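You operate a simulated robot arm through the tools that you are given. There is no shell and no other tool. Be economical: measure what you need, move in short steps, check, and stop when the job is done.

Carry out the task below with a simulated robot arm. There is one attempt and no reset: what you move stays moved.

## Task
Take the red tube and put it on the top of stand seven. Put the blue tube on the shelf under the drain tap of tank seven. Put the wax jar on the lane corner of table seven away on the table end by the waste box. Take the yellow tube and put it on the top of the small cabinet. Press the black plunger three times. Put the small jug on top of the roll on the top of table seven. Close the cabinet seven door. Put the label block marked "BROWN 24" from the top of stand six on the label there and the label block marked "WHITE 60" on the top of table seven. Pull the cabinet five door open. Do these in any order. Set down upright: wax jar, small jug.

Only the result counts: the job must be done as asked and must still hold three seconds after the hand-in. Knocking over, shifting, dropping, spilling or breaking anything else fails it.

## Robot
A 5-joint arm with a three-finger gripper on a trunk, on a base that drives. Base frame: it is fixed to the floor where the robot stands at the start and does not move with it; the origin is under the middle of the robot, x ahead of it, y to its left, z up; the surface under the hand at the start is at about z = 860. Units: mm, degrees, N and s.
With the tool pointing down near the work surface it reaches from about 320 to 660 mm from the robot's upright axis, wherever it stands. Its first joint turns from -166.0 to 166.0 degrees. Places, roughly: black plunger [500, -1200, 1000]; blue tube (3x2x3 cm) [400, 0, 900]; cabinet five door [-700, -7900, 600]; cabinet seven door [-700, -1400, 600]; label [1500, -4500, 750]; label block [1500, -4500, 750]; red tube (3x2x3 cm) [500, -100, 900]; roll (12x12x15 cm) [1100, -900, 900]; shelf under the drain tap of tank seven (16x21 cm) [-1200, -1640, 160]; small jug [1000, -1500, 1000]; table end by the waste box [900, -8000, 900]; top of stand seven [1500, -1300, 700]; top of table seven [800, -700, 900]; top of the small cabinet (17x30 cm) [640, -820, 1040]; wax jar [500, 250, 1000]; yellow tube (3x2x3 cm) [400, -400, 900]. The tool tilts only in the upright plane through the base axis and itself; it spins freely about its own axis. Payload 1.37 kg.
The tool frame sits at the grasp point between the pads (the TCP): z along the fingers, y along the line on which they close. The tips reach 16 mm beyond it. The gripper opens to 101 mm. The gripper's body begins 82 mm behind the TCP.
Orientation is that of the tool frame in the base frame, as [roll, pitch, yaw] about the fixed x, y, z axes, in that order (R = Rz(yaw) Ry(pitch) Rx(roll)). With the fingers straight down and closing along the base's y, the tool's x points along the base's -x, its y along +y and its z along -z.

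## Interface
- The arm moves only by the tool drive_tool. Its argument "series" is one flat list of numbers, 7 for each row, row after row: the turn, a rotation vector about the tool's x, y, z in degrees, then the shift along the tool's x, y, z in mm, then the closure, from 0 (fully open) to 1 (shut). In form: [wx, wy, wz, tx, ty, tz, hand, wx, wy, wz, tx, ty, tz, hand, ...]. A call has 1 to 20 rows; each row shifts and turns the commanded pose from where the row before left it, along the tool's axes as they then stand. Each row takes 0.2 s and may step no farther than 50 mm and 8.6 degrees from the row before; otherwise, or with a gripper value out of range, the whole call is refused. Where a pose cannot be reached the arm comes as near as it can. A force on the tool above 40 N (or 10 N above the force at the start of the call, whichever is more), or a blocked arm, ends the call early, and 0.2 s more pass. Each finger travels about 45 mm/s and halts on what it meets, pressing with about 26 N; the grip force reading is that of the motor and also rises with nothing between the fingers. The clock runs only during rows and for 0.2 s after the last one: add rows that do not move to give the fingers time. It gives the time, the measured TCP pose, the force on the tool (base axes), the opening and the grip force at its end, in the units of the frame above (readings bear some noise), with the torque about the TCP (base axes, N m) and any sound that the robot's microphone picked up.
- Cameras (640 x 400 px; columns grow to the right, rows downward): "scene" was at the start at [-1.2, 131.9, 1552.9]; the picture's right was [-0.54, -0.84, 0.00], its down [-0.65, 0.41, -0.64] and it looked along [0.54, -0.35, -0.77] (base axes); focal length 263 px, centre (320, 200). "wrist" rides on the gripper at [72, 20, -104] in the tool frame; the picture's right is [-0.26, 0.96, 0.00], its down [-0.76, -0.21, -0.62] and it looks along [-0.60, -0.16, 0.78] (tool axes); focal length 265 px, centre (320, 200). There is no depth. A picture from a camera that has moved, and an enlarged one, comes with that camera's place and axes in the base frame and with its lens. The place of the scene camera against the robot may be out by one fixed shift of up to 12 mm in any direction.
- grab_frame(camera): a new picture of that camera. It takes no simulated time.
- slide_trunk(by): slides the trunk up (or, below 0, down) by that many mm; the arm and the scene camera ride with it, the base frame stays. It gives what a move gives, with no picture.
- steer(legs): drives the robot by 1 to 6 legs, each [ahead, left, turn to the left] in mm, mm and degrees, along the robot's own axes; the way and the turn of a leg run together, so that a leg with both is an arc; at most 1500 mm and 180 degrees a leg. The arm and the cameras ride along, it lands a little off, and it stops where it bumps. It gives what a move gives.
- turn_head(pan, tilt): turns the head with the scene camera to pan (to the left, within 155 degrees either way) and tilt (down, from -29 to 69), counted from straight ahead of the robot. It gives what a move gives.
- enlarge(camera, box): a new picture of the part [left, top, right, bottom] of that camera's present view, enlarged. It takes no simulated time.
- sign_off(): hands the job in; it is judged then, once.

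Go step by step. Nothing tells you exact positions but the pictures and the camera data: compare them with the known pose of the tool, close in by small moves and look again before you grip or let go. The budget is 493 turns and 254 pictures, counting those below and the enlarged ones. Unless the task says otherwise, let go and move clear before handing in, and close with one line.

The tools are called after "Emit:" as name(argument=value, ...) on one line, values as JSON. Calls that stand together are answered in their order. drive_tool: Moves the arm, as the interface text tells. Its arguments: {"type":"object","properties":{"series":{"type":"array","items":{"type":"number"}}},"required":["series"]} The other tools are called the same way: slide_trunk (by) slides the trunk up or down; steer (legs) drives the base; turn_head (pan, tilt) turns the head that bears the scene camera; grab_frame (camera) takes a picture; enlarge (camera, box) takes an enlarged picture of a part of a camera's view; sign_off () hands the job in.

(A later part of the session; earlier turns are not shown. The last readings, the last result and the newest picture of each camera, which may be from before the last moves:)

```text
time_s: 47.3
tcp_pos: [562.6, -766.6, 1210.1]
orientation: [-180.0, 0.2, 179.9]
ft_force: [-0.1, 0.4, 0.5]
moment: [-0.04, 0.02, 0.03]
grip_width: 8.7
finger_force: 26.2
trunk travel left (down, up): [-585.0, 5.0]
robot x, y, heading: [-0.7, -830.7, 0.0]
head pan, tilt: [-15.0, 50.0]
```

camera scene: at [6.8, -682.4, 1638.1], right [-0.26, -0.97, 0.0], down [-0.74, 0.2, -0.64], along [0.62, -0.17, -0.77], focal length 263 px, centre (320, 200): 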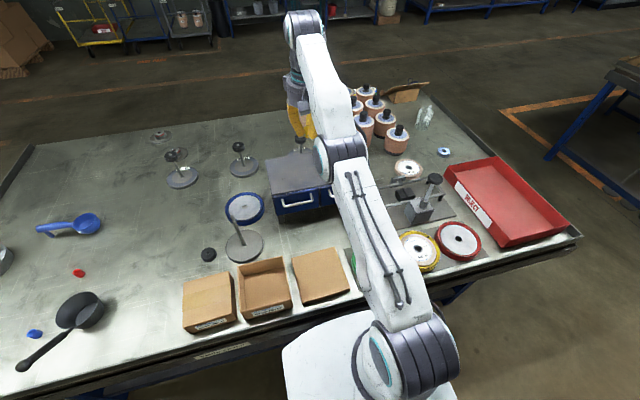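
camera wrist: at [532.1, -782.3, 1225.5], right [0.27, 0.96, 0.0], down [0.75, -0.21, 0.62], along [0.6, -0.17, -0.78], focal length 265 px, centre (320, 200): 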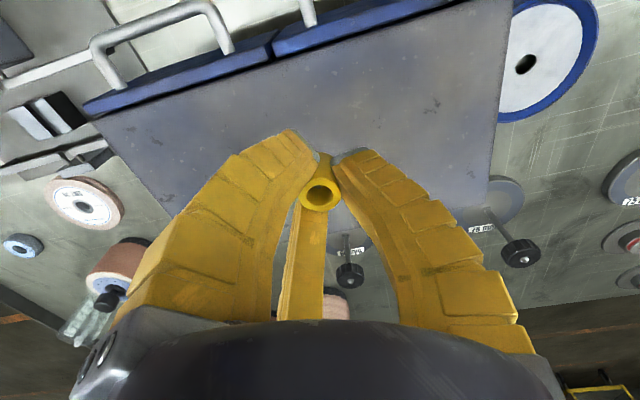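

Emit:
drive_tool(series=[0, 0, 0, 0, -10, 12, 1, 0, 0, 0, 0, -10, 12, 1, 0, 0, 0, 0, -10, 12, 1, 0, 0, 0, 0, -6, 12, 1, 0, 0, 0, 0, 0, 12, 1, 0, 0, 0, 0, 0, 12, 1, 0, 0, 0, 0, 0, 12, 1, 0, 0, 0, 0, 0, 12, 1, 0, 0, 0, 0, 0, 12, 1, 0, 0, 0, 0, 0, 8, 1, 0, 0, 0, -8, 0, 0, 1, 0, 0, 0, -10, 0, 0, 1, 0, 0, 0, -12, 0, 0, 1, 0, 0, 0, -8, 0, 0, 1])

Emit:
grab_frame(camera="wrist")

```text
time_s: 50.3
tcp_pos: [601.1, -803.0, 1093.9]
orientation: [180.0, 0.2, 180.0]
ft_force: [0.1, 0.3, 0.1]
moment: [0.01, -0.02, 0.04]
grip_width: 8.6
finger_force: 26.3
trunk travel left (down, up): [-585.0, 5.0]
robot x, y, heading: [0.9, -837.5, -0.1]
head pan, tilt: [-15.0, 50.0]
```

```text
218 pictures are left
camera wrist: at [528.3, -782.7, 1198.7], right [0.27, 0.96, 0.0], down [0.75, -0.21, 0.62], along [0.6, -0.17, -0.78], focal length 265 px, centre (320, 200)
```

wrist: 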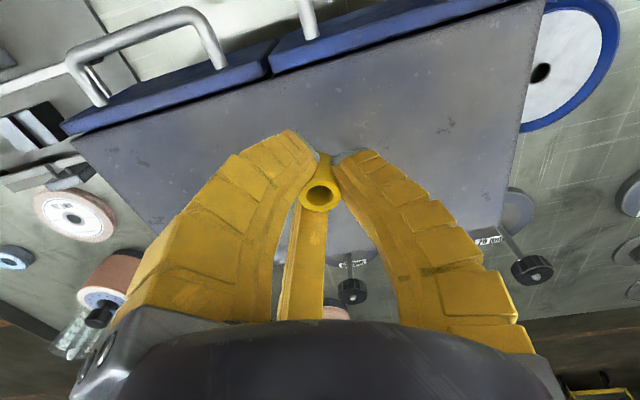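

Emit:
drive_tool(series=[0, 0, 0, 0, 0, 10, 1, 0, 0, 0, 0, 0, 9, 1, 0, 0, 0, 0, 0, 7, 1, 0, 0, 0, 0, 0, 4, 1, 0, 0, 0, 0, 0, 0, 1])

Emit:
grab_frame(camera="wrist")

```text
time_s: 51.5
tcp_pos: [600.7, -803.4, 1063.5]
orientation: [-179.9, 0.2, 179.9]
ft_force: [-0.1, -0.3, 0.4]
moment: [-0.03, 0.02, -0.02]
grip_width: 8.4
finger_force: 26.5
trunk travel left (down, up): [-585.0, 5.0]
robot x, y, heading: [0.3, -834.6, -0.1]
head pan, tilt: [-15.0, 50.0]
```

```text
217 pictures are left
camera wrist: at [527.5, -782.4, 1168.7], right [0.27, 0.96, 0.0], down [0.75, -0.21, 0.62], along [0.6, -0.17, -0.78], focal length 265 px, centre (320, 200)
```

wrist: 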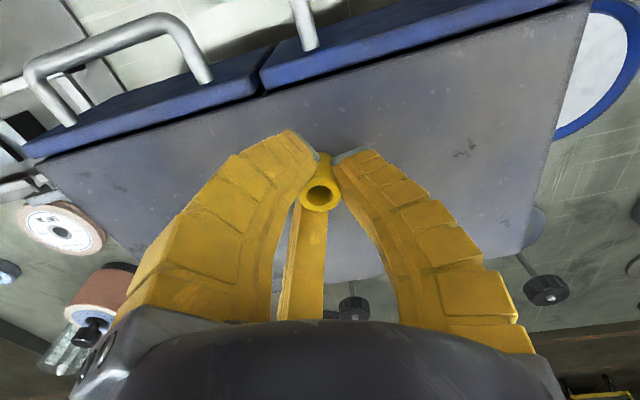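

Emit:
drive_tool(series=[0, 0, 0, 0, 0, 4, 1])

Emit:
drive_tool(series=[0, 0, 0, 0, 0, 2, 1])

Emit:
drive_tool(series=[0, 0, 0, 0, 0, 2, 1])

Emit:
enlarge(camera="wrist", box=[240, 100, 416, 210])

```text
time_s: 51.9
tcp_pos: [600.2, -803.5, 1060.8]
orientation: [-180.0, 0.2, 179.8]
ft_force: [1.1, 0.0, 0.0]
moment: [-0.02, -0.03, 0.0]
grip_width: 8.6
finger_force: 26.4
trunk travel left (down, up): [-585.0, 5.0]
robot x, y, heading: [-0.6, -837.1, 0.1]
head pan, tilt: [-15.0, 50.0]
```

```text
time_s: 52.3
tcp_pos: [599.9, -801.7, 1058.0]
orientation: [-179.9, 0.2, 179.9]
ft_force: [-0.3, 0.5, -0.1]
moment: [0.01, 0.02, 0.01]
grip_width: 8.6
finger_force: 25.6
trunk travel left (down, up): [-585.0, 5.0]
robot x, y, heading: [-2.2, -834.4, -0.1]
head pan, tilt: [-15.0, 50.0]
```

```text
time_s: 52.7
tcp_pos: [600.3, -802.3, 1056.1]
orientation: [179.9, 0.2, 180.0]
ft_force: [0.5, 0.0, 0.1]
moment: [-0.02, 0.01, -0.02]
grip_width: 8.7
finger_force: 26.0
trunk travel left (down, up): [-585.0, 5.0]
robot x, y, heading: [-1.7, -836.9, 0.1]
head pan, tilt: [-15.0, 50.0]
```

```text
3.64 times, centred on (328, 155) of wrist
camera zoom: at [527.5, -782.4, 1161.0], right [0.27, 0.96, 0.0], down [0.75, -0.21, 0.62], along [0.6, -0.17, -0.78], focal length 965 px, centre (291, 364)
```

zoom: 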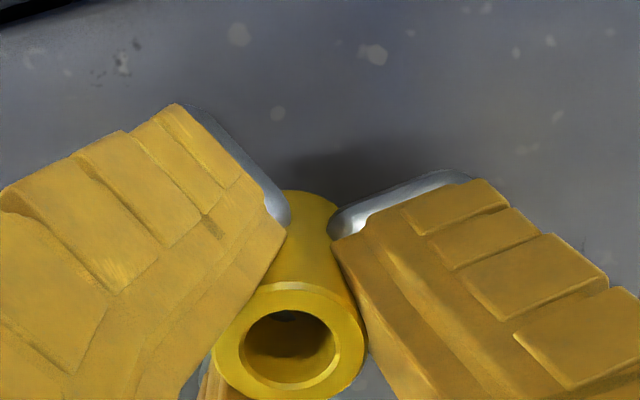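

Emit:
drive_tool(series=[0, 0, 0, 0, 0, 2, 1])

Emit:
drive_tool(series=[0, 0, 0, 0, 0, 2, 1])

Emit:
drive_tool(series=[0, 0, 0, 0, 0, 2, 1])

Emit:
enlarge(camera="wrist", box=[240, 100, 416, 210])

```text
time_s: 53.1
tcp_pos: [600.8, -802.5, 1054.3]
orientation: [-179.9, 0.2, 179.9]
ft_force: [-0.2, -0.6, -0.2]
moment: [-0.03, -0.01, -0.02]
grip_width: 8.3
finger_force: 25.8
trunk travel left (down, up): [-585.0, 5.0]
robot x, y, heading: [0.2, -834.8, 0.2]
head pan, tilt: [-15.0, 50.0]
```

```text
time_s: 53.5
tcp_pos: [601.5, -802.4, 1052.3]
orientation: [180.0, 0.2, 180.0]
ft_force: [1.0, 0.6, -0.4]
moment: [0.0, 0.01, 0.05]
grip_width: 8.5
finger_force: 26.0
trunk travel left (down, up): [-585.0, 5.0]
robot x, y, heading: [-1.5, -835.8, 0.0]
head pan, tilt: [-15.0, 50.0]
```

```text
time_s: 53.9
tcp_pos: [600.7, -804.0, 1049.5]
orientation: [180.0, 0.2, 179.8]
ft_force: [0.4, 0.4, -0.4]
moment: [-0.03, -0.01, 0.01]
grip_width: 8.4
finger_force: 25.7
trunk travel left (down, up): [-585.0, 5.0]
robot x, y, heading: [-3.5, -833.9, 0.1]
head pan, tilt: [-15.0, 50.0]
```

```text
3.64 times, centred on (328, 155) of wrist
camera zoom: at [528.0, -782.4, 1154.4], right [0.27, 0.96, 0.0], down [0.75, -0.21, 0.62], along [0.6, -0.17, -0.78], focal length 965 px, centre (291, 364)
```

zoom: 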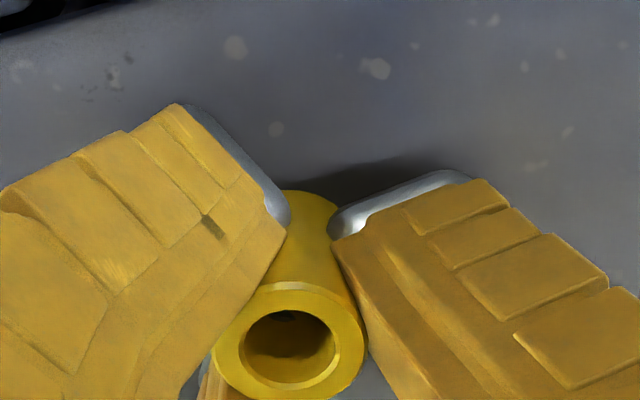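

Emit:
drive_tool(series=[0, 0, 0, 0, 0, 2, 1])

Emit:
drive_tool(series=[0, 0, 0, 0, 0, 2, 1])

Emit:
drive_tool(series=[0, 0, 0, 0, 0, 2, 1])

Emit:
enlarge(camera="wrist", box=[240, 100, 416, 210])

```text
time_s: 54.3
tcp_pos: [600.5, -802.7, 1047.5]
orientation: [179.9, 0.4, 179.9]
ft_force: [0.0, -0.3, 1.9]
moment: [0.03, 0.0, 0.0]
grip_width: 9.3
finger_force: 25.6
trunk travel left (down, up): [-585.0, 5.0]
robot x, y, heading: [-1.9, -838.5, -0.3]
head pan, tilt: [-15.0, 50.0]
```

```text
time_s: 54.7
tcp_pos: [601.0, -802.6, 1048.0]
orientation: [180.0, 0.4, 179.9]
ft_force: [-0.1, 0.4, 7.2]
moment: [-0.01, -0.02, -0.01]
grip_width: 10.1
finger_force: 25.6
trunk travel left (down, up): [-585.0, 5.0]
robot x, y, heading: [-1.7, -834.3, -0.0]
head pan, tilt: [-15.0, 50.0]
```

```text
time_s: 55.1
tcp_pos: [601.3, -802.4, 1047.0]
orientation: [179.9, 0.6, 179.9]
ft_force: [1.6, 0.5, 13.9]
moment: [-0.02, -0.09, 0.01]
grip_width: 12.1
finger_force: 26.2
trunk travel left (down, up): [-585.0, 5.0]
robot x, y, heading: [-2.3, -837.3, -0.1]
head pan, tilt: [-15.0, 50.0]
```

```text
3.64 times, centred on (328, 155) of wrist
camera zoom: at [527.6, -782.8, 1150.5], right [0.27, 0.96, 0.0], down [0.75, -0.21, 0.63], along [0.6, -0.17, -0.78], focal length 965 px, centre (291, 364)
```

zoom: 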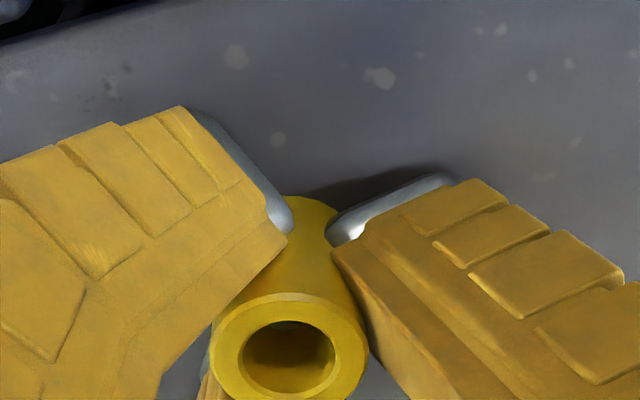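

Touching at TCP z≈1048. Relieve the push, open, and rise.

Emit:
drive_tool(series=[0, 0, 0, 0, 0, -4, 1, 0, 0, 0, 0, 0, 0, 0.88, 0, 0, 0, 0, 0, 0, 0.75, 0, 0, 0, 0, 0, 0, 0.6, 0, 0, 0, 0, 0, 0, 0.6, 0, 0, 0, 0, 0, -10, 0.6, 0, 0, 0, 0, 0, -20, 0.6, 0, 0, 0, 0, 0, -30, 0.6])

Emit:
grab_frame(camera="wrist")

```text
time_s: 56.9
tcp_pos: [601.0, -803.2, 1108.7]
orientation: [-180.0, 0.3, 179.9]
ft_force: [0.8, -0.4, 0.5]
moment: [-0.01, 0.0, 0.01]
grip_width: 44.5
finger_force: 3.2
trunk travel left (down, up): [-585.0, 5.0]
robot x, y, heading: [-0.5, -837.0, 0.2]
head pan, tilt: [-15.0, 50.0]
```

```text
213 pictures are left
camera wrist: at [527.1, -782.7, 1213.5], right [0.27, 0.96, 0.0], down [0.75, -0.21, 0.62], along [0.6, -0.17, -0.78], focal length 265 px, centre (320, 200)
```

wrist: 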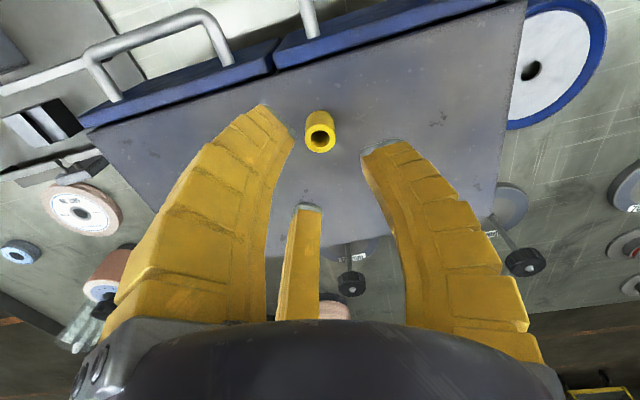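

Yellow tube stands on the small cabinet. Next the black plunger nearby: retract up, strafe to y≈-1150 and look.

Emit:
drive_tool(series=[0, 0, 0, 20, 0, -35, 0.6, 0, 0, 0, 30, 0, -35, 0.8, 0, 0, 0, 30, 0, -30, 1, 0, 0, 0, 30, 0, 0, 1, 0, 0, 0, 30, 0, 0, 1])

Emit:
steer(legs=[[0, -330, 0]])

Emit:
turn_head(pan=-15, tilt=45)

Emit:
grab_frame(camera="scene")

Emit:
grab_frame(camera="wrist")

```text
time_s: 58.1
tcp_pos: [459.3, -803.3, 1207.8]
orientation: [-180.0, 0.3, 179.9]
ft_force: [0.2, 0.2, -0.4]
moment: [0.03, -0.02, 0.0]
grip_width: 0.0
finger_force: 25.9
trunk travel left (down, up): [-585.0, 5.0]
robot x, y, heading: [0.2, -834.7, -0.1]
head pan, tilt: [-15.0, 50.0]
```

```text
time_s: 60.3
tcp_pos: [461.3, -1137.7, 1207.7]
orientation: [179.9, 0.2, 179.9]
ft_force: [0.7, -0.1, 0.9]
moment: [0.0, 0.02, -0.04]
grip_width: 0.2
finger_force: 26.4
trunk travel left (down, up): [-585.0, 5.0]
robot x, y, heading: [1.5, -1168.1, -0.2]
head pan, tilt: [-15.0, 50.0]
```

```text
time_s: 60.9
tcp_pos: [460.6, -1136.6, 1208.2]
orientation: [180.0, 0.2, 180.0]
ft_force: [-0.7, 0.0, 0.2]
moment: [0.02, 0.01, 0.02]
grip_width: 0.0
finger_force: 26.1
trunk travel left (down, up): [-585.0, 5.0]
robot x, y, heading: [-0.9, -1169.0, 0.0]
head pan, tilt: [-15.0, 45.0]
```

```text
212 pictures are left
camera scene: at [12.5, -1017.7, 1645.0], right [-0.26, -0.97, 0.0], down [-0.68, 0.18, -0.71], along [0.68, -0.18, -0.71], focal length 263 px, centre (320, 200)
```

scene: 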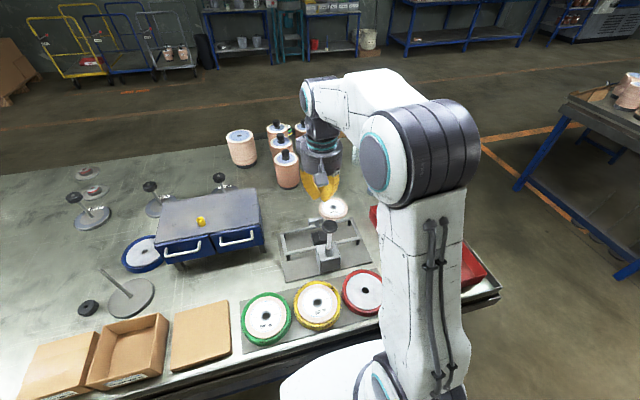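

```text
211 pictures are left
camera wrist: at [387.8, -1116.0, 1312.3], right [0.27, 0.96, 0.0], down [0.75, -0.21, 0.62], along [0.6, -0.16, -0.78], focal length 265 px, centre (320, 200)
```

wrist: 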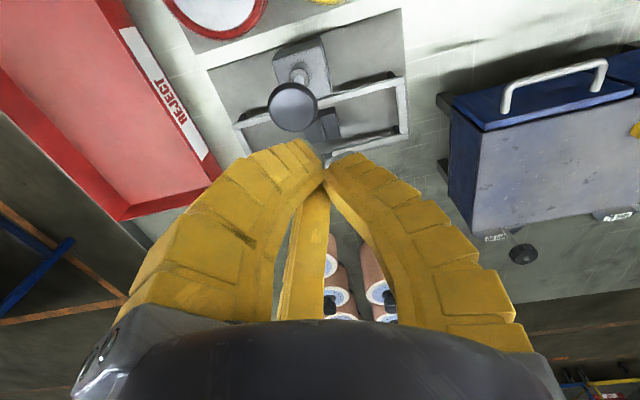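

Emit:
drive_tool(series=[0, 0, 0, -6, -15, 35, 1, 0, 0, 0, -5, -14, 35, 1, 0, 0, 0, 0, 0, 30, 1, 0, 0, 0, 0, 0, 0, 1])

Emit:
grab_frame(camera="wrist")

Emit:
enlarge(camera="scene", box=[260, 140, 400, 300])

```text
time_s: 61.9
tcp_pos: [472.6, -1165.5, 1108.6]
orientation: [-180.0, 0.3, 179.9]
ft_force: [-0.1, 0.2, -0.5]
moment: [0.01, 0.01, 0.01]
grip_width: 0.3
finger_force: 26.1
trunk travel left (down, up): [-585.0, 5.0]
robot x, y, heading: [3.0, -1170.6, 0.1]
head pan, tilt: [-15.0, 45.0]
```

```text
210 pictures are left
camera wrist: at [399.4, -1144.6, 1212.2], right [0.27, 0.96, 0.0], down [0.75, -0.21, 0.62], along [0.6, -0.16, -0.78], focal length 265 px, centre (320, 200)
```

wrist: 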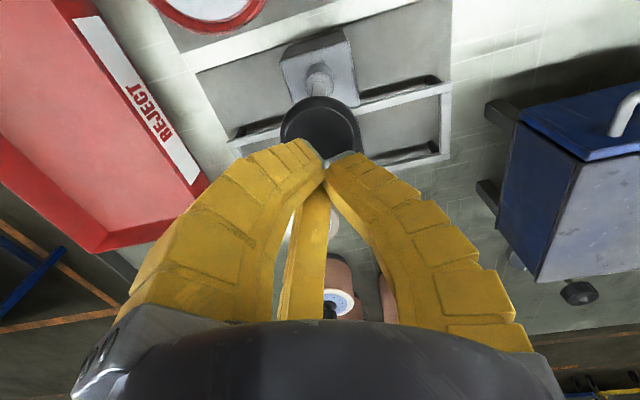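

```text
2.50 times, centred on (330, 220) of scene
camera zoom: at [12.3, -1017.8, 1645.0], right [-0.26, -0.97, 0.0], down [-0.68, 0.18, -0.71], along [0.68, -0.18, -0.71], focal length 658 px, centre (295, 150)
```

zoom: 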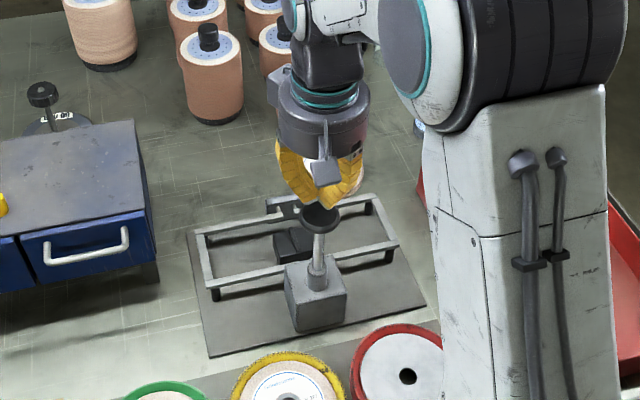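

Emit:
drive_tool(series=[0, 0, 0, 2, 1, 15, 1, 0, 0, 0, 2, 1, 14, 1, 0, 0, 0, 0, 0, 5, 1, 0, 0, 0, 0, 0, 5, 1, 0, 0, 0, 0, 0, 5, 1, 0, 0, 0, 0, 0, 4, 1])

Emit:
enlarge(camera="scene", box=[290, 180, 370, 280])

```text
time_s: 63.3
tcp_pos: [468.4, -1162.1, 1059.4]
orientation: [-180.0, 0.2, 179.9]
ft_force: [0.2, -0.9, 3.6]
moment: [-0.01, 0.0, 0.0]
grip_width: 5.9
finger_force: 28.1
trunk travel left (down, up): [-585.0, 5.0]
robot x, y, heading: [-0.5, -1171.9, 0.1]
head pan, tilt: [-15.0, 45.0]
```

```text
4.00 times, centred on (330, 230) of scene
camera zoom: at [12.4, -1017.9, 1645.0], right [-0.26, -0.97, 0.0], down [-0.68, 0.18, -0.71], along [0.68, -0.18, -0.71], focal length 1052 px, centre (280, 80)
```

zoom: 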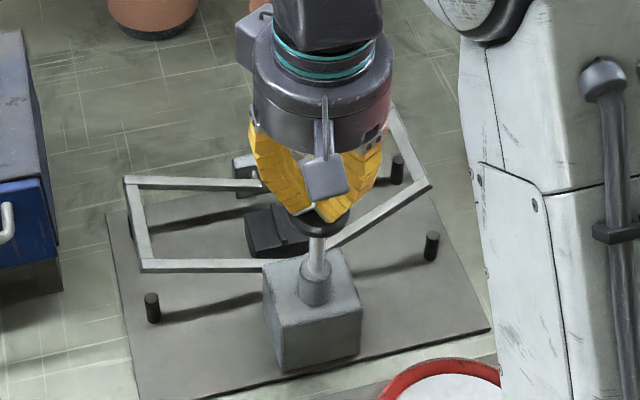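

Emit:
drive_tool(series=[0, 0, 0, 0, 0, 4, 1, 0, 0, 0, 0, 0, 4, 1, 0, 0, 0, 0, 0, 4, 1, 0, 0, 0, 0, 0, 4, 1, 0, 0, 0, 0, 0, 0, 1])

Emit:
enlarge(camera="scene", box=[290, 180, 370, 280])

```text
time_s: 64.5
tcp_pos: [468.1, -1162.9, 1043.3]
orientation: [179.9, 0.1, 180.0]
ft_force: [0.8, 0.5, 3.9]
moment: [-0.02, 0.0, 0.02]
grip_width: 5.8
finger_force: 28.7
trunk travel left (down, up): [-585.0, 5.0]
robot x, y, heading: [1.1, -1175.1, -0.1]
head pan, tilt: [-15.0, 45.0]
```

```text
4.00 times, centred on (330, 230) of scene
camera zoom: at [12.2, -1017.6, 1645.0], right [-0.26, -0.97, 0.0], down [-0.68, 0.18, -0.71], along [0.68, -0.18, -0.71], focal length 1052 px, centre (280, 80)
```

zoom: 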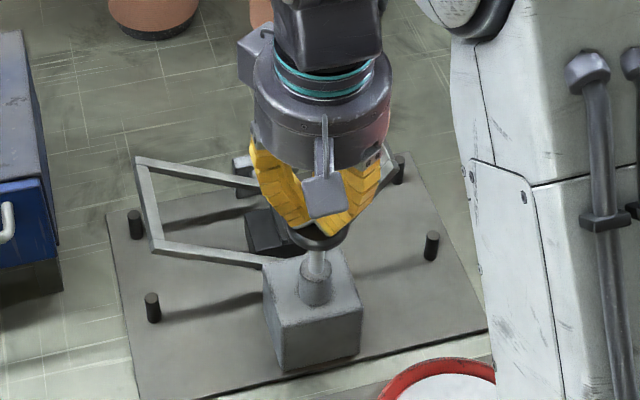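

Emit:
drive_tool(series=[0, 0, 0, 0, 0, 4, 1, 0, 0, 0, 0, 0, 4, 1, 0, 0, 0, 0, 0, 4, 1, 0, 0, 0, 0, 0, 4, 1, 0, 0, 0, 0, 0, 4, 1, 0, 0, 0, 0, 0, 4, 1, 0, 0, 0, 0, 0, 4, 1])

Emit:
enlarge(camera="scene", box=[290, 180, 370, 280])

```text
time_s: 66.1
tcp_pos: [469.8, -1164.1, 1015.8]
orientation: [-180.0, 0.3, 179.8]
ft_force: [0.6, 0.6, 3.8]
moment: [-0.03, 0.0, -0.03]
grip_width: 6.1
finger_force: 28.0
trunk travel left (down, up): [-585.0, 5.0]
robot x, y, heading: [-0.2, -1172.3, 0.4]
head pan, tilt: [-15.0, 45.0]
```

```text
4.00 times, centred on (330, 230) of scene
camera zoom: at [12.4, -1017.6, 1645.0], right [-0.26, -0.97, 0.0], down [-0.68, 0.18, -0.71], along [0.68, -0.18, -0.71], focal length 1052 px, centre (280, 80)
```

zoom: 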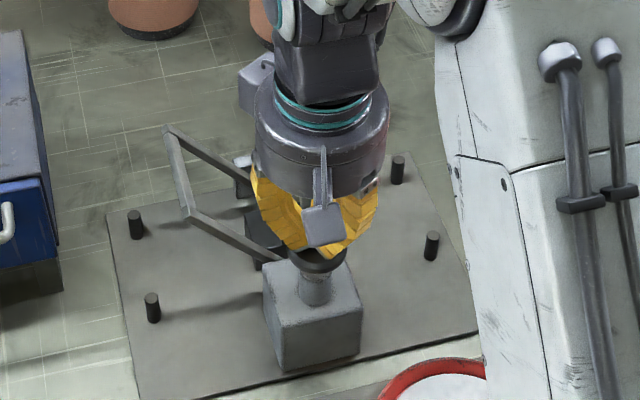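

Emit:
drive_tool(series=[0, 0, 0, 0, 0, 3, 1, 0, 0, 0, 0, 0, 3, 1, 0, 0, 0, 0, 0, 3, 1, 0, 0, 0, 0, 0, 3, 1, 0, 0, 0, 0, 0, 3, 1])

Emit:
enlarge(camera="scene", box=[290, 180, 370, 280])

```text
time_s: 67.3
tcp_pos: [467.9, -1163.8, 1001.3]
orientation: [-179.9, 0.4, 180.0]
ft_force: [-0.3, 0.3, 9.9]
moment: [0.0, 0.0, 0.02]
grip_width: 6.1
finger_force: 27.7
trunk travel left (down, up): [-585.0, 5.0]
robot x, y, heading: [-1.3, -1168.3, 0.2]
head pan, tilt: [-15.0, 45.0]
heard: click
```

```text
4.00 times, centred on (330, 230) of scene
camera zoom: at [11.5, -1017.8, 1645.1], right [-0.26, -0.97, 0.0], down [-0.68, 0.18, -0.71], along [0.68, -0.18, -0.71], focal length 1052 px, centre (280, 80)
```

zoom: 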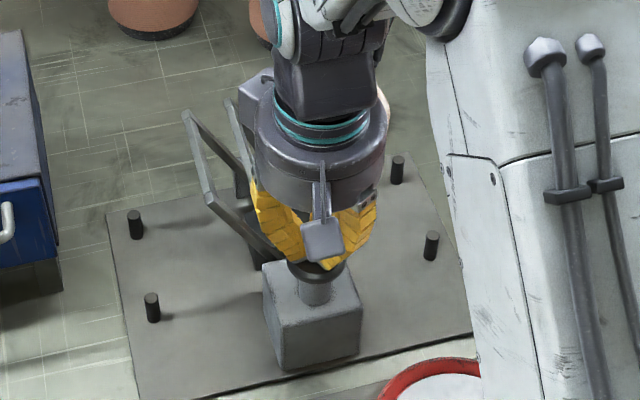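

A click at the bottom: one press. I rise fully, then press again.

Emit:
drive_tool(series=[0, 0, 0, 0, 0, -15, 1, 0, 0, 0, 0, 0, -15, 1, 0, 0, 0, 0, 0, -15, 1, 0, 0, 0, 0, 0, -15, 1, 0, 0, 0, 0, 0, -12, 1, 0, 0, 0, 0, 0, 0, 1, 0, 0, 0, 0, 0, 0, 1])

Emit:
enlarge(camera="scene", box=[270, 160, 390, 300])

```text
time_s: 68.9
tcp_pos: [469.1, -1163.3, 1072.9]
orientation: [179.9, 0.2, 179.9]
ft_force: [0.7, 0.0, 3.4]
moment: [0.0, 0.03, 0.01]
grip_width: 5.9
finger_force: 27.7
trunk travel left (down, up): [-585.0, 5.0]
robot x, y, heading: [1.2, -1172.7, 0.1]
head pan, tilt: [-15.0, 45.0]
```

```text
2.86 times, centred on (330, 230) of scene
camera zoom: at [12.1, -1017.9, 1645.0], right [-0.26, -0.97, 0.0], down [-0.68, 0.18, -0.71], along [0.68, -0.18, -0.71], focal length 752 px, centre (291, 114)
```

zoom: 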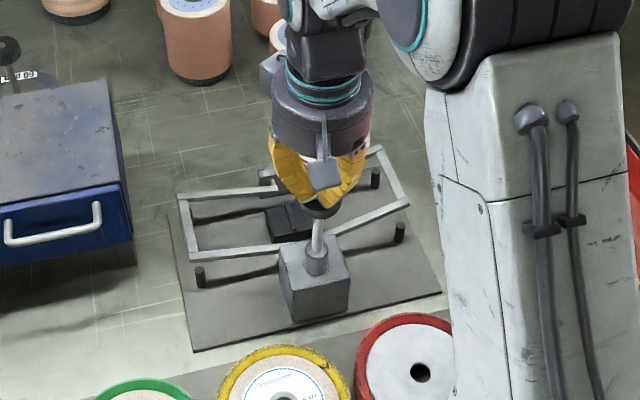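

Emit:
drive_tool(series=[0, 0, 0, 0, 0, -12, 1, 0, 0, 0, 0, 0, -12, 1, 0, 0, 0, 0, 0, 0, 1, 0, 0, 0, 0, 0, 15, 1, 0, 0, 0, 0, 0, 15, 1, 0, 0, 0, 0, 0, 15, 1, 0, 0, 0, 0, 0, 15, 1, 0, 0, 0, 0, 0, 12, 1, 0, 0, 0, 0, 0, 10, 1, 0, 0, 0, 0, 0, 5, 1, 0, 0, 0, 0, 0, 3, 1, 0, 0, 0, 0, 0, 3, 1, 0, 0, 0, 0, 0, 2, 1])

Emit:
drive_tool(series=[0, 0, 0, 0, 0, 3, 1])

```text
time_s: 71.7
tcp_pos: [469.4, -1162.2, 1002.1]
orientation: [180.0, 0.3, 179.9]
ft_force: [-1.4, 1.3, 4.2]
moment: [0.01, 0.03, 0.0]
grip_width: 5.7
finger_force: 28.2
trunk travel left (down, up): [-585.0, 5.0]
robot x, y, heading: [1.8, -1167.6, 0.2]
head pan, tilt: [-15.0, 45.0]
heard: click
```

```text
time_s: 72.1
tcp_pos: [467.5, -1164.0, 1001.7]
orientation: [180.0, 0.4, -179.9]
ft_force: [-2.0, 1.8, 18.4]
moment: [-0.02, 0.01, -0.02]
grip_width: 6.1
finger_force: 28.5
trunk travel left (down, up): [-585.0, 5.0]
robot x, y, heading: [1.5, -1171.0, 0.1]
head pan, tilt: [-15.0, 45.0]
```

Second click. Now full rise and a third press.

Emit:
drive_tool(series=[0, 0, 0, 0, 0, -15, 1, 0, 0, 0, 0, 0, -20, 1, 0, 0, 0, 0, 0, -20, 1, 0, 0, 0, 0, 0, -20, 1, 0, 0, 0, 0, 0, -25, 1, 0, 0, 0, 0, 0, 0, 1, 0, 0, 0, 0, 0, 0, 1])

Emit:
drive_tool(series=[0, 0, 0, 0, 0, 15, 1, 0, 0, 0, 0, 0, 15, 1, 0, 0, 0, 0, 0, 15, 1, 0, 0, 0, 0, 0, 15, 1, 0, 0, 0, 0, 0, 15, 1, 0, 0, 0, 0, 0, 12, 1, 0, 0, 0, 0, 0, 5, 1, 0, 0, 0, 0, 0, 3, 1, 0, 0, 0, 0, 0, 2, 1])

```text
time_s: 73.7
tcp_pos: [470.1, -1163.8, 1098.4]
orientation: [180.0, 0.3, 179.9]
ft_force: [0.0, -0.3, -1.0]
moment: [0.0, 0.0, 0.01]
grip_width: 0.0
finger_force: 27.2
trunk travel left (down, up): [-585.0, 5.0]
robot x, y, heading: [4.2, -1169.7, -0.1]
head pan, tilt: [-15.0, 45.0]
```

```text
time_s: 75.7
tcp_pos: [468.3, -1163.2, 1001.3]
orientation: [-180.0, 0.2, 179.9]
ft_force: [0.6, -1.3, 4.3]
moment: [0.0, 0.03, 0.01]
grip_width: 6.1
finger_force: 28.0
trunk travel left (down, up): [-585.0, 5.0]
robot x, y, heading: [3.1, -1169.1, 0.3]
head pan, tilt: [-15.0, 45.0]
heard: click
```

Three clicks in total. I rise clear and look around for the jug, rolls and stand seven.

Emit:
drive_tool(series=[0, 0, 0, 0, 0, -15, 1, 0, 0, 0, 0, 0, -25, 1, 0, 0, 0, 0, 0, -30, 1, 0, 0, 0, 0, 0, -30, 1, 0, 0, 0, 0, 0, -40, 1, 0, 0, 0, 25, 0, -30, 1, 0, 0, 0, 35, 0, 0, 1])

Emit:
turn_head(pan=-30, tilt=35)

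Emit:
grab_frame(camera="scene")

Emit:
turn_head(pan=10, tilt=35)

Emit:
grab_frame(camera="scene")

Emit:
turn_head(pan=-120, tilt=40)

Emit:
grab_frame(camera="scene")

```text
time_s: 77.3
tcp_pos: [406.0, -1164.0, 1172.8]
orientation: [-180.0, 0.2, -180.0]
ft_force: [0.6, -0.6, -0.2]
moment: [0.0, -0.05, 0.01]
grip_width: 0.1
finger_force: 28.0
trunk travel left (down, up): [-585.0, 5.0]
robot x, y, heading: [-0.9, -1172.8, -0.2]
head pan, tilt: [-15.0, 45.0]
```

```text
time_s: 78.1
tcp_pos: [408.9, -1164.8, 1171.1]
orientation: [-180.0, 0.2, 179.9]
ft_force: [0.1, -0.7, -0.4]
moment: [-0.05, -0.01, 0.03]
grip_width: 0.1
finger_force: 28.4
trunk travel left (down, up): [-585.0, 5.0]
robot x, y, heading: [2.6, -1169.6, 0.1]
head pan, tilt: [-30.0, 35.0]
```

```text
203 pictures are left
camera scene: at [10.1, -1040.7, 1659.8], right [-0.5, -0.87, 0.0], down [-0.5, 0.29, -0.82], along [0.71, -0.41, -0.57], focal length 263 px, centre (320, 200)
```

scene: 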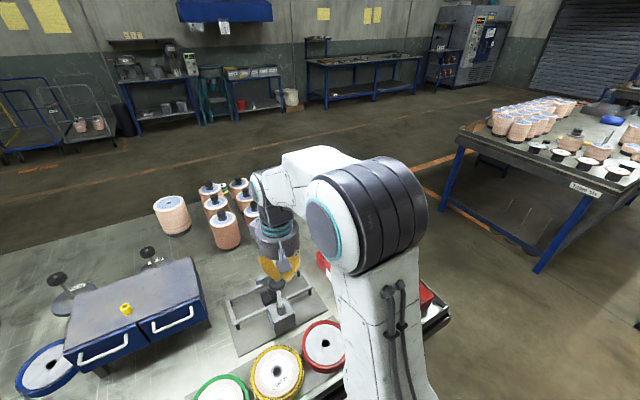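

```text
time_s: 79.2
tcp_pos: [408.7, -1163.4, 1171.9]
orientation: [-180.0, 0.2, 179.9]
ft_force: [-0.6, -0.9, 0.5]
moment: [0.01, -0.02, 0.02]
grip_width: 0.0
finger_force: 27.6
trunk travel left (down, up): [-585.0, 5.0]
robot x, y, heading: [1.5, -1168.8, 0.0]
head pan, tilt: [10.0, 35.0]
```

```text
202 pictures are left
camera scene: at [20.6, -981.5, 1659.8], right [0.17, -0.98, 0.0], down [-0.56, -0.1, -0.82], along [0.81, 0.14, -0.57], focal length 263 px, centre (320, 200)
```

scene: 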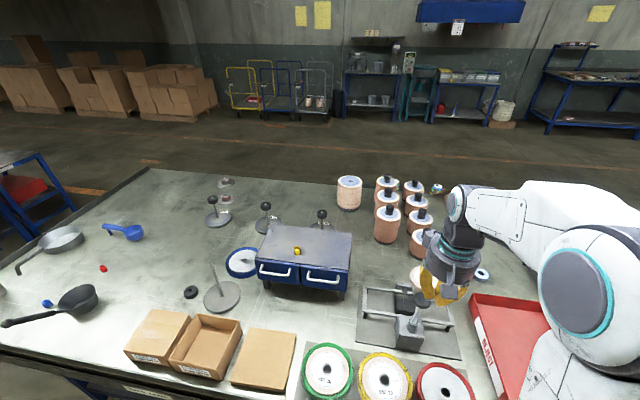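

```text
time_s: 81.3
tcp_pos: [408.9, -1163.9, 1171.4]
orientation: [179.9, 0.1, 179.9]
ft_force: [0.0, 0.1, -0.7]
moment: [0.0, -0.02, 0.01]
grip_width: 0.2
finger_force: 27.9
trunk travel left (down, up): [-585.0, 5.0]
robot x, y, heading: [1.1, -1167.9, 0.2]
head pan, tilt: [-120.0, 40.0]
```

```text
201 pictures are left
camera scene: at [-108.4, -1070.7, 1652.3], right [-0.87, 0.5, 0.0], down [0.32, 0.56, -0.77], along [-0.38, -0.66, -0.64], focal length 263 px, centre (320, 200)
```

scene: 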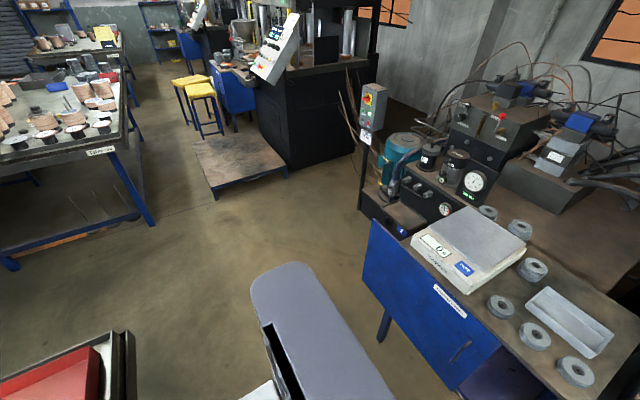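

The isolated plain roll is at about (1134,-925) and the clear jug at about (990,-1489). The cabinet seven door stands open close by; I examine it.

Emit:
enlarge(camera="scene", box=[340, 190, 640, 400])

Emit:
turn_head(pan=-140, tilt=55)

Emit:
grab_frame(camera="scene")

```text
1.90 times, centred on (490, 295) of scene
camera zoom: at [-108.4, -1070.7, 1652.3], right [-0.87, 0.5, 0.0], down [0.32, 0.56, -0.77], along [-0.38, -0.66, -0.64], focal length 501 px, centre (-4, 19)
```

zoom: 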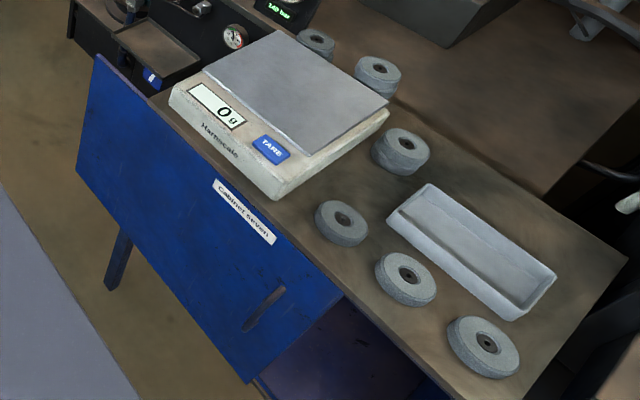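

```text
time_s: 82.1
tcp_pos: [409.1, -1163.2, 1171.1]
orientation: [179.9, 0.2, 179.9]
ft_force: [0.0, -0.1, 0.1]
moment: [-0.01, 0.0, 0.02]
grip_width: 0.0
finger_force: 27.6
trunk travel left (down, up): [-585.0, 5.0]
robot x, y, heading: [0.2, -1168.9, 0.2]
head pan, tilt: [-140.0, 55.0]
```

```text
199 pictures are left
camera scene: at [-121.3, -1043.5, 1631.6], right [-0.65, 0.76, 0.0], down [0.63, 0.53, -0.57], along [-0.44, -0.37, -0.82], focal length 263 px, centre (320, 200)
```

scene: 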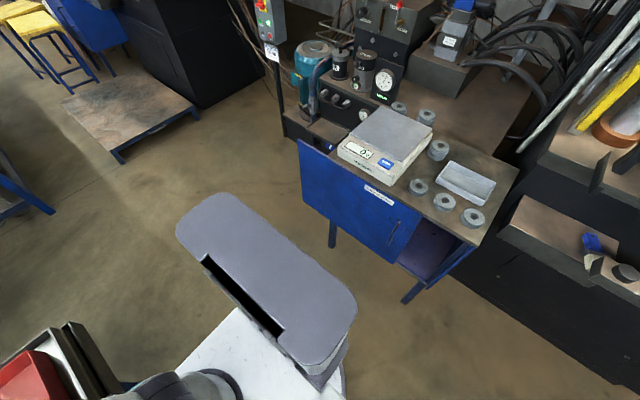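

The door is a sliding panel shifted about 160 mm toward −y; it needs sliding toward +y by its handle near (-690,-1141,695). I back into the lane and turn to face it.

Emit:
steer(legs=[[-180, 0, 0], [0, 0, -90], [0, 0, -90]])

Emit:
turn_head(pan=5, tilt=50)

Emit:
grab_frame(camera="scene")

Emit:
grab_frame(camera="wrist")

```text
time_s: 91.3
tcp_pos: [-585.0, -1168.1, 1171.9]
orientation: [-179.9, 0.1, -1.5]
ft_force: [0.6, 0.0, -0.2]
moment: [0.03, 0.02, 0.0]
grip_width: 0.0
finger_force: 28.4
trunk travel left (down, up): [-585.0, 5.0]
robot x, y, heading: [-176.9, -1172.5, 178.8]
head pan, tilt: [-140.0, 55.0]
```

```text
time_s: 93.6
tcp_pos: [-586.6, -1167.8, 1172.0]
orientation: [179.9, 0.2, -1.4]
ft_force: [-0.7, -0.1, 0.8]
moment: [-0.01, 0.0, 0.02]
grip_width: 0.0
finger_force: 27.9
trunk travel left (down, up): [-585.0, 5.0]
robot x, y, heading: [-178.0, -1170.9, 179.0]
head pan, tilt: [5.0, 50.0]
```

```text
198 pictures are left
camera scene: at [-203.5, -1354.4, 1638.1], right [-0.07, 1.0, 0.0], down [0.76, 0.05, -0.64], along [-0.64, -0.04, -0.77], focal length 263 px, centre (320, 200)
```

scene: 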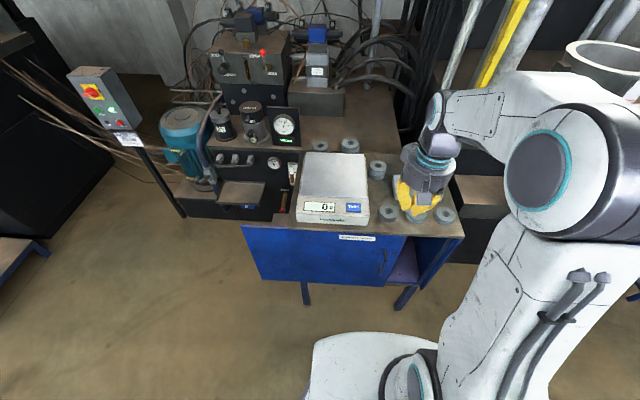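

```text
197 pictures are left
camera wrist: at [-514.2, -1188.9, 1276.4], right [-0.29, -0.96, 0.0], down [-0.75, 0.23, 0.62], along [-0.6, 0.18, -0.78], focal length 265 px, centre (320, 200)
```

wrist: 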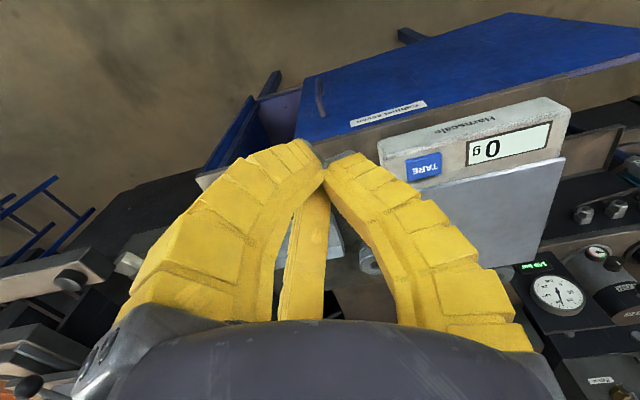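

Emit:
enlarge(camera="wrist", box=[230, 40, 450, 178])

Emit:
enlarge(camera="scene", box=[230, 210, 470, 310])

```text
2.90 times, centred on (340, 109) of wrist
camera zoom: at [-514.2, -1188.9, 1276.4], right [-0.29, -0.96, 0.0], down [-0.75, 0.23, 0.62], along [-0.6, 0.18, -0.78], focal length 769 px, centre (262, 464)
```

zoom: 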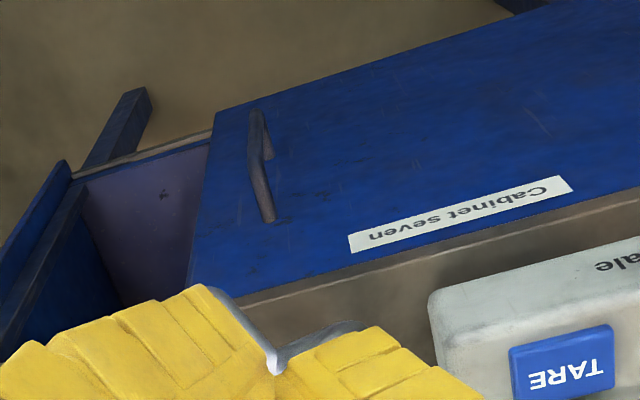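

```text
2.67 times, centred on (350, 260) of scene
camera zoom: at [-203.5, -1354.4, 1638.1], right [-0.07, 1.0, 0.0], down [0.76, 0.05, -0.64], along [-0.64, -0.04, -0.77], focal length 701 px, centre (240, 40)
```

zoom: 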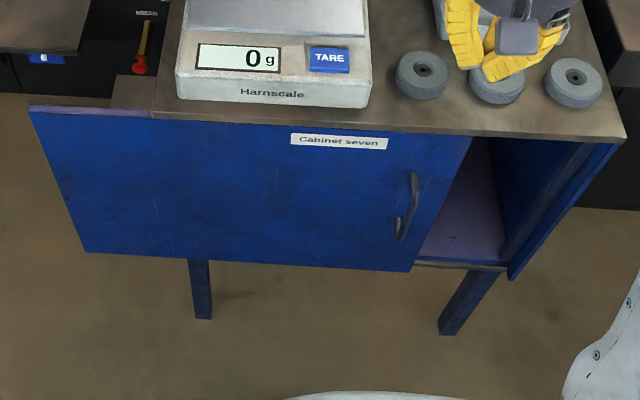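

The handle is a vertical bar at about (-670,-1142,700). I retract a little, tilt the tool 45° toward the door, and lower the trunk.

Emit:
drive_tool(series=[0, 0, 0, 25, 0, 0, 1, 0, 0, 0, 25, 0, 0, 1, 0, -7.5, 0, 0, 0, 0, 1, 0, -7.5, 0, 0, 0, 0, 1, 0, -7.5, 0, 0, 0, 0, 1, 0, -7.5, 0, 0, 0, 0, 1, 0, -7.5, 0, 0, 0, 0, 1, 0, -7.5, 0, 0, 0, 0, 1])

Emit:
slide_trunk(by=-300)

Emit:
grab_frame(camera="wrist")

Emit:
grab_frame(camera="scene")

```text
time_s: 95.4
tcp_pos: [-567.4, -1162.5, 1208.7]
orientation: [179.9, 45.2, -1.3]
ft_force: [0.0, 0.0, -0.7]
moment: [-0.02, -0.03, -0.01]
grip_width: 0.0
finger_force: 28.0
out of reach, approached as far as the arm can: row 7, 8
trunk travel left (down, up): [-585.0, 5.0]
robot x, y, heading: [-172.9, -1172.0, 178.8]
head pan, tilt: [5.0, 50.0]
```

```text
time_s: 98.4
tcp_pos: [-567.7, -1162.1, 908.2]
orientation: [179.9, 45.0, -1.5]
ft_force: [0.6, -0.1, 0.4]
moment: [0.04, 0.0, -0.03]
grip_width: 0.0
finger_force: 28.0
trunk travel left (down, up): [-285.0, 305.0]
robot x, y, heading: [-178.2, -1167.4, 179.0]
head pan, tilt: [5.0, 50.0]
```

```text
194 pictures are left
camera wrist: at [-444.1, -1184.3, 931.4], right [-0.21, -0.96, 0.19], down [-0.09, 0.21, 0.97], along [-0.97, 0.19, -0.13], focal length 265 px, centre (320, 200)
```

wrist: 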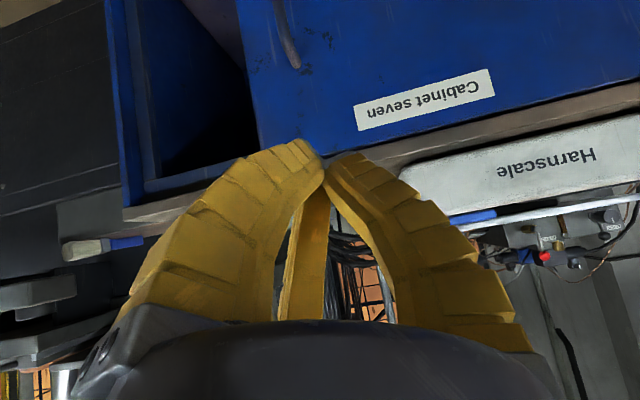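

```text
193 pictures are left
camera scene: at [-203.5, -1354.4, 1338.1], right [-0.07, 1.0, 0.0], down [0.76, 0.05, -0.64], along [-0.64, -0.04, -0.77], focal length 263 px, centre (320, 200)
```

scene: 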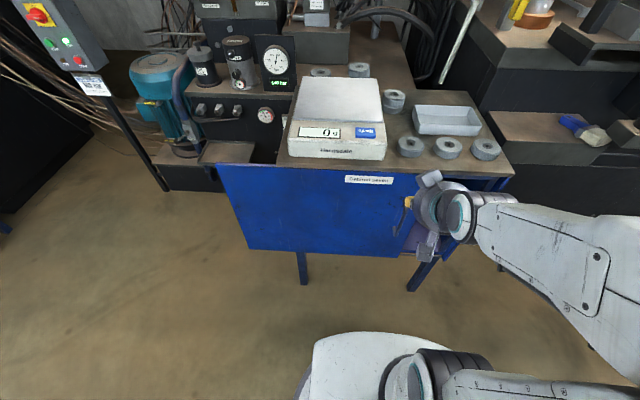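

Emit:
drive_tool(series=[0, 0, 0, 23.9, 2.5, 35.5, 1, 0, 0, 0, 23.9, 2.5, 35.5, 1, 0, 0, 0, 23.9, 2.5, 35.5, 1, 0, 0, 0, 23.9, 2.5, 35.5, 1])

Emit:
grab_frame(camera="wrist")

Emit:
enlarge(camera="scene", box=[360, 150, 520, 290])

```text
time_s: 99.4
tcp_pos: [-648.0, -1163.2, 770.7]
orientation: [179.7, 45.0, -1.5]
ft_force: [-0.3, 0.8, 0.9]
moment: [-0.05, -0.02, -0.01]
grip_width: 0.0
finger_force: 27.9
out of reach, approached as far as the arm can: row 1, 2, 3, 4
trunk travel left (down, up): [-285.0, 305.0]
robot x, y, heading: [-176.5, -1173.3, 178.8]
head pan, tilt: [5.0, 50.0]
```

```text
192 pictures are left
camera wrist: at [-524.3, -1184.7, 793.3], right [-0.21, -0.96, 0.19], down [-0.09, 0.21, 0.97], along [-0.97, 0.18, -0.13], focal length 265 px, centre (320, 200)
```

wrist: 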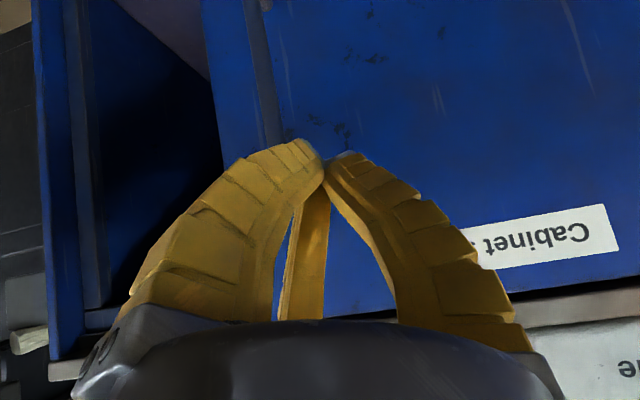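

```text
2.86 times, centred on (440, 220) of scene
camera zoom: at [-203.5, -1354.4, 1338.1], right [-0.07, 1.0, 0.0], down [0.76, 0.05, -0.64], along [-0.64, -0.04, -0.77], focal length 752 px, centre (-23, 143)
```

zoom: 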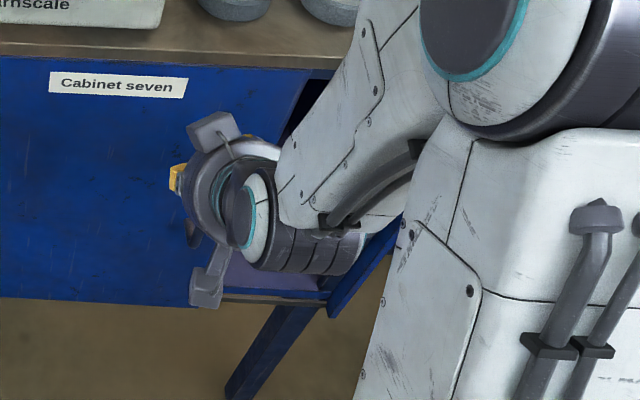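

I'm left of the bar (−y side). Lower the trunk so the tips come to mid-handle, then look.

Emit:
slide_trunk(by=-70)

Emit:
grab_frame(camera="wrist")

Emit:
enlarge(camera="scene", box=[360, 130, 500, 270])

```text
time_s: 100.5
tcp_pos: [-648.2, -1162.6, 700.6]
orientation: [179.7, 45.1, -1.4]
ft_force: [-0.2, -1.2, 0.7]
moment: [0.01, -0.03, 0.01]
grip_width: 0.0
finger_force: 28.2
trunk travel left (down, up): [-215.0, 375.0]
robot x, y, heading: [-176.6, -1171.0, 179.0]
head pan, tilt: [5.0, 50.0]
```

```text
190 pictures are left
camera wrist: at [-524.1, -1184.6, 723.9], right [-0.21, -0.96, 0.19], down [-0.09, 0.21, 0.97], along [-0.97, 0.18, -0.13], focal length 265 px, centre (320, 200)
```

wrist: 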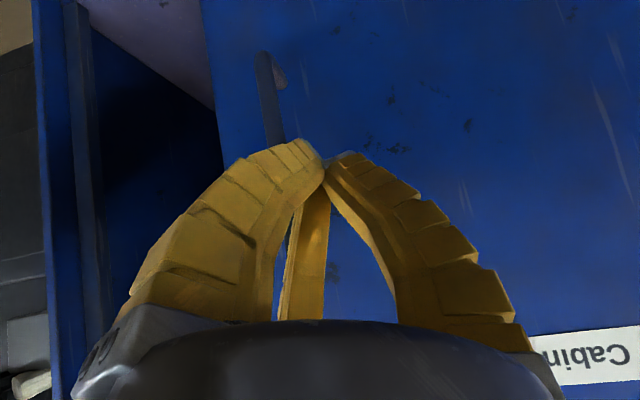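

```text
2.86 times, centred on (430, 200) of scene
camera zoom: at [-203.5, -1354.4, 1268.1], right [-0.07, 1.0, 0.0], down [0.76, 0.05, -0.64], along [-0.64, -0.04, -0.77], focal length 752 px, centre (6, 200)
```

zoom: 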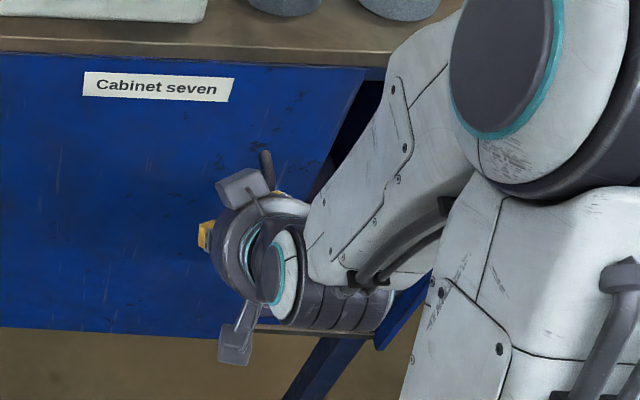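

Emit:
steer(legs=[[-90, 0, 0]])

Emit:
drive_tool(series=[0, 0, 0, -14, 0, 14, 1, 0, 0, 0, -14, 0, 14, 1, 0, 0, 0, -14, 0, 14, 1, 0, 0, 0, -14, 0, 14, 1, 0, 0, 0, -12, 0, 12, 1])

Emit:
grab_frame(camera="wrist")

```text
time_s: 101.6
tcp_pos: [-558.9, -1165.3, 700.2]
orientation: [179.7, 44.9, -1.3]
ft_force: [-0.2, 0.3, -0.6]
moment: [-0.01, 0.0, -0.03]
grip_width: 0.0
finger_force: 28.3
trunk travel left (down, up): [-215.0, 375.0]
robot x, y, heading: [-89.6, -1171.8, 179.0]
head pan, tilt: [5.0, 50.0]
```

```text
time_s: 102.8
tcp_pos: [-654.4, -1163.6, 700.1]
orientation: [179.8, 44.9, -1.4]
ft_force: [0.2, -0.4, -0.2]
moment: [0.0, -0.02, -0.03]
grip_width: 0.1
finger_force: 27.8
trunk travel left (down, up): [-215.0, 375.0]
robot x, y, heading: [-86.7, -1173.3, 178.7]
head pan, tilt: [5.0, 50.0]
```

```text
188 pictures are left
camera wrist: at [-530.3, -1184.3, 724.1], right [-0.21, -0.96, 0.19], down [-0.09, 0.21, 0.97], along [-0.97, 0.18, -0.13], focal length 265 px, centre (320, 200)
```

wrist: 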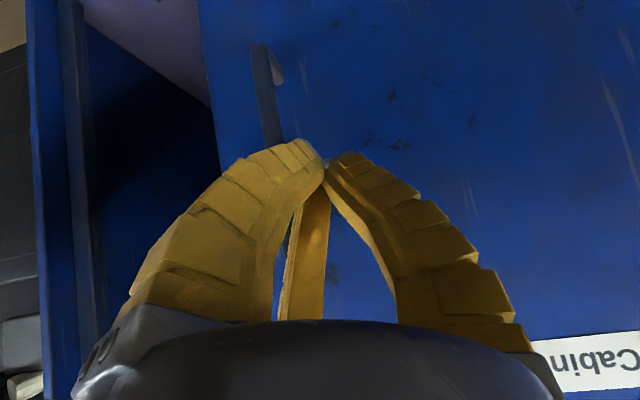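

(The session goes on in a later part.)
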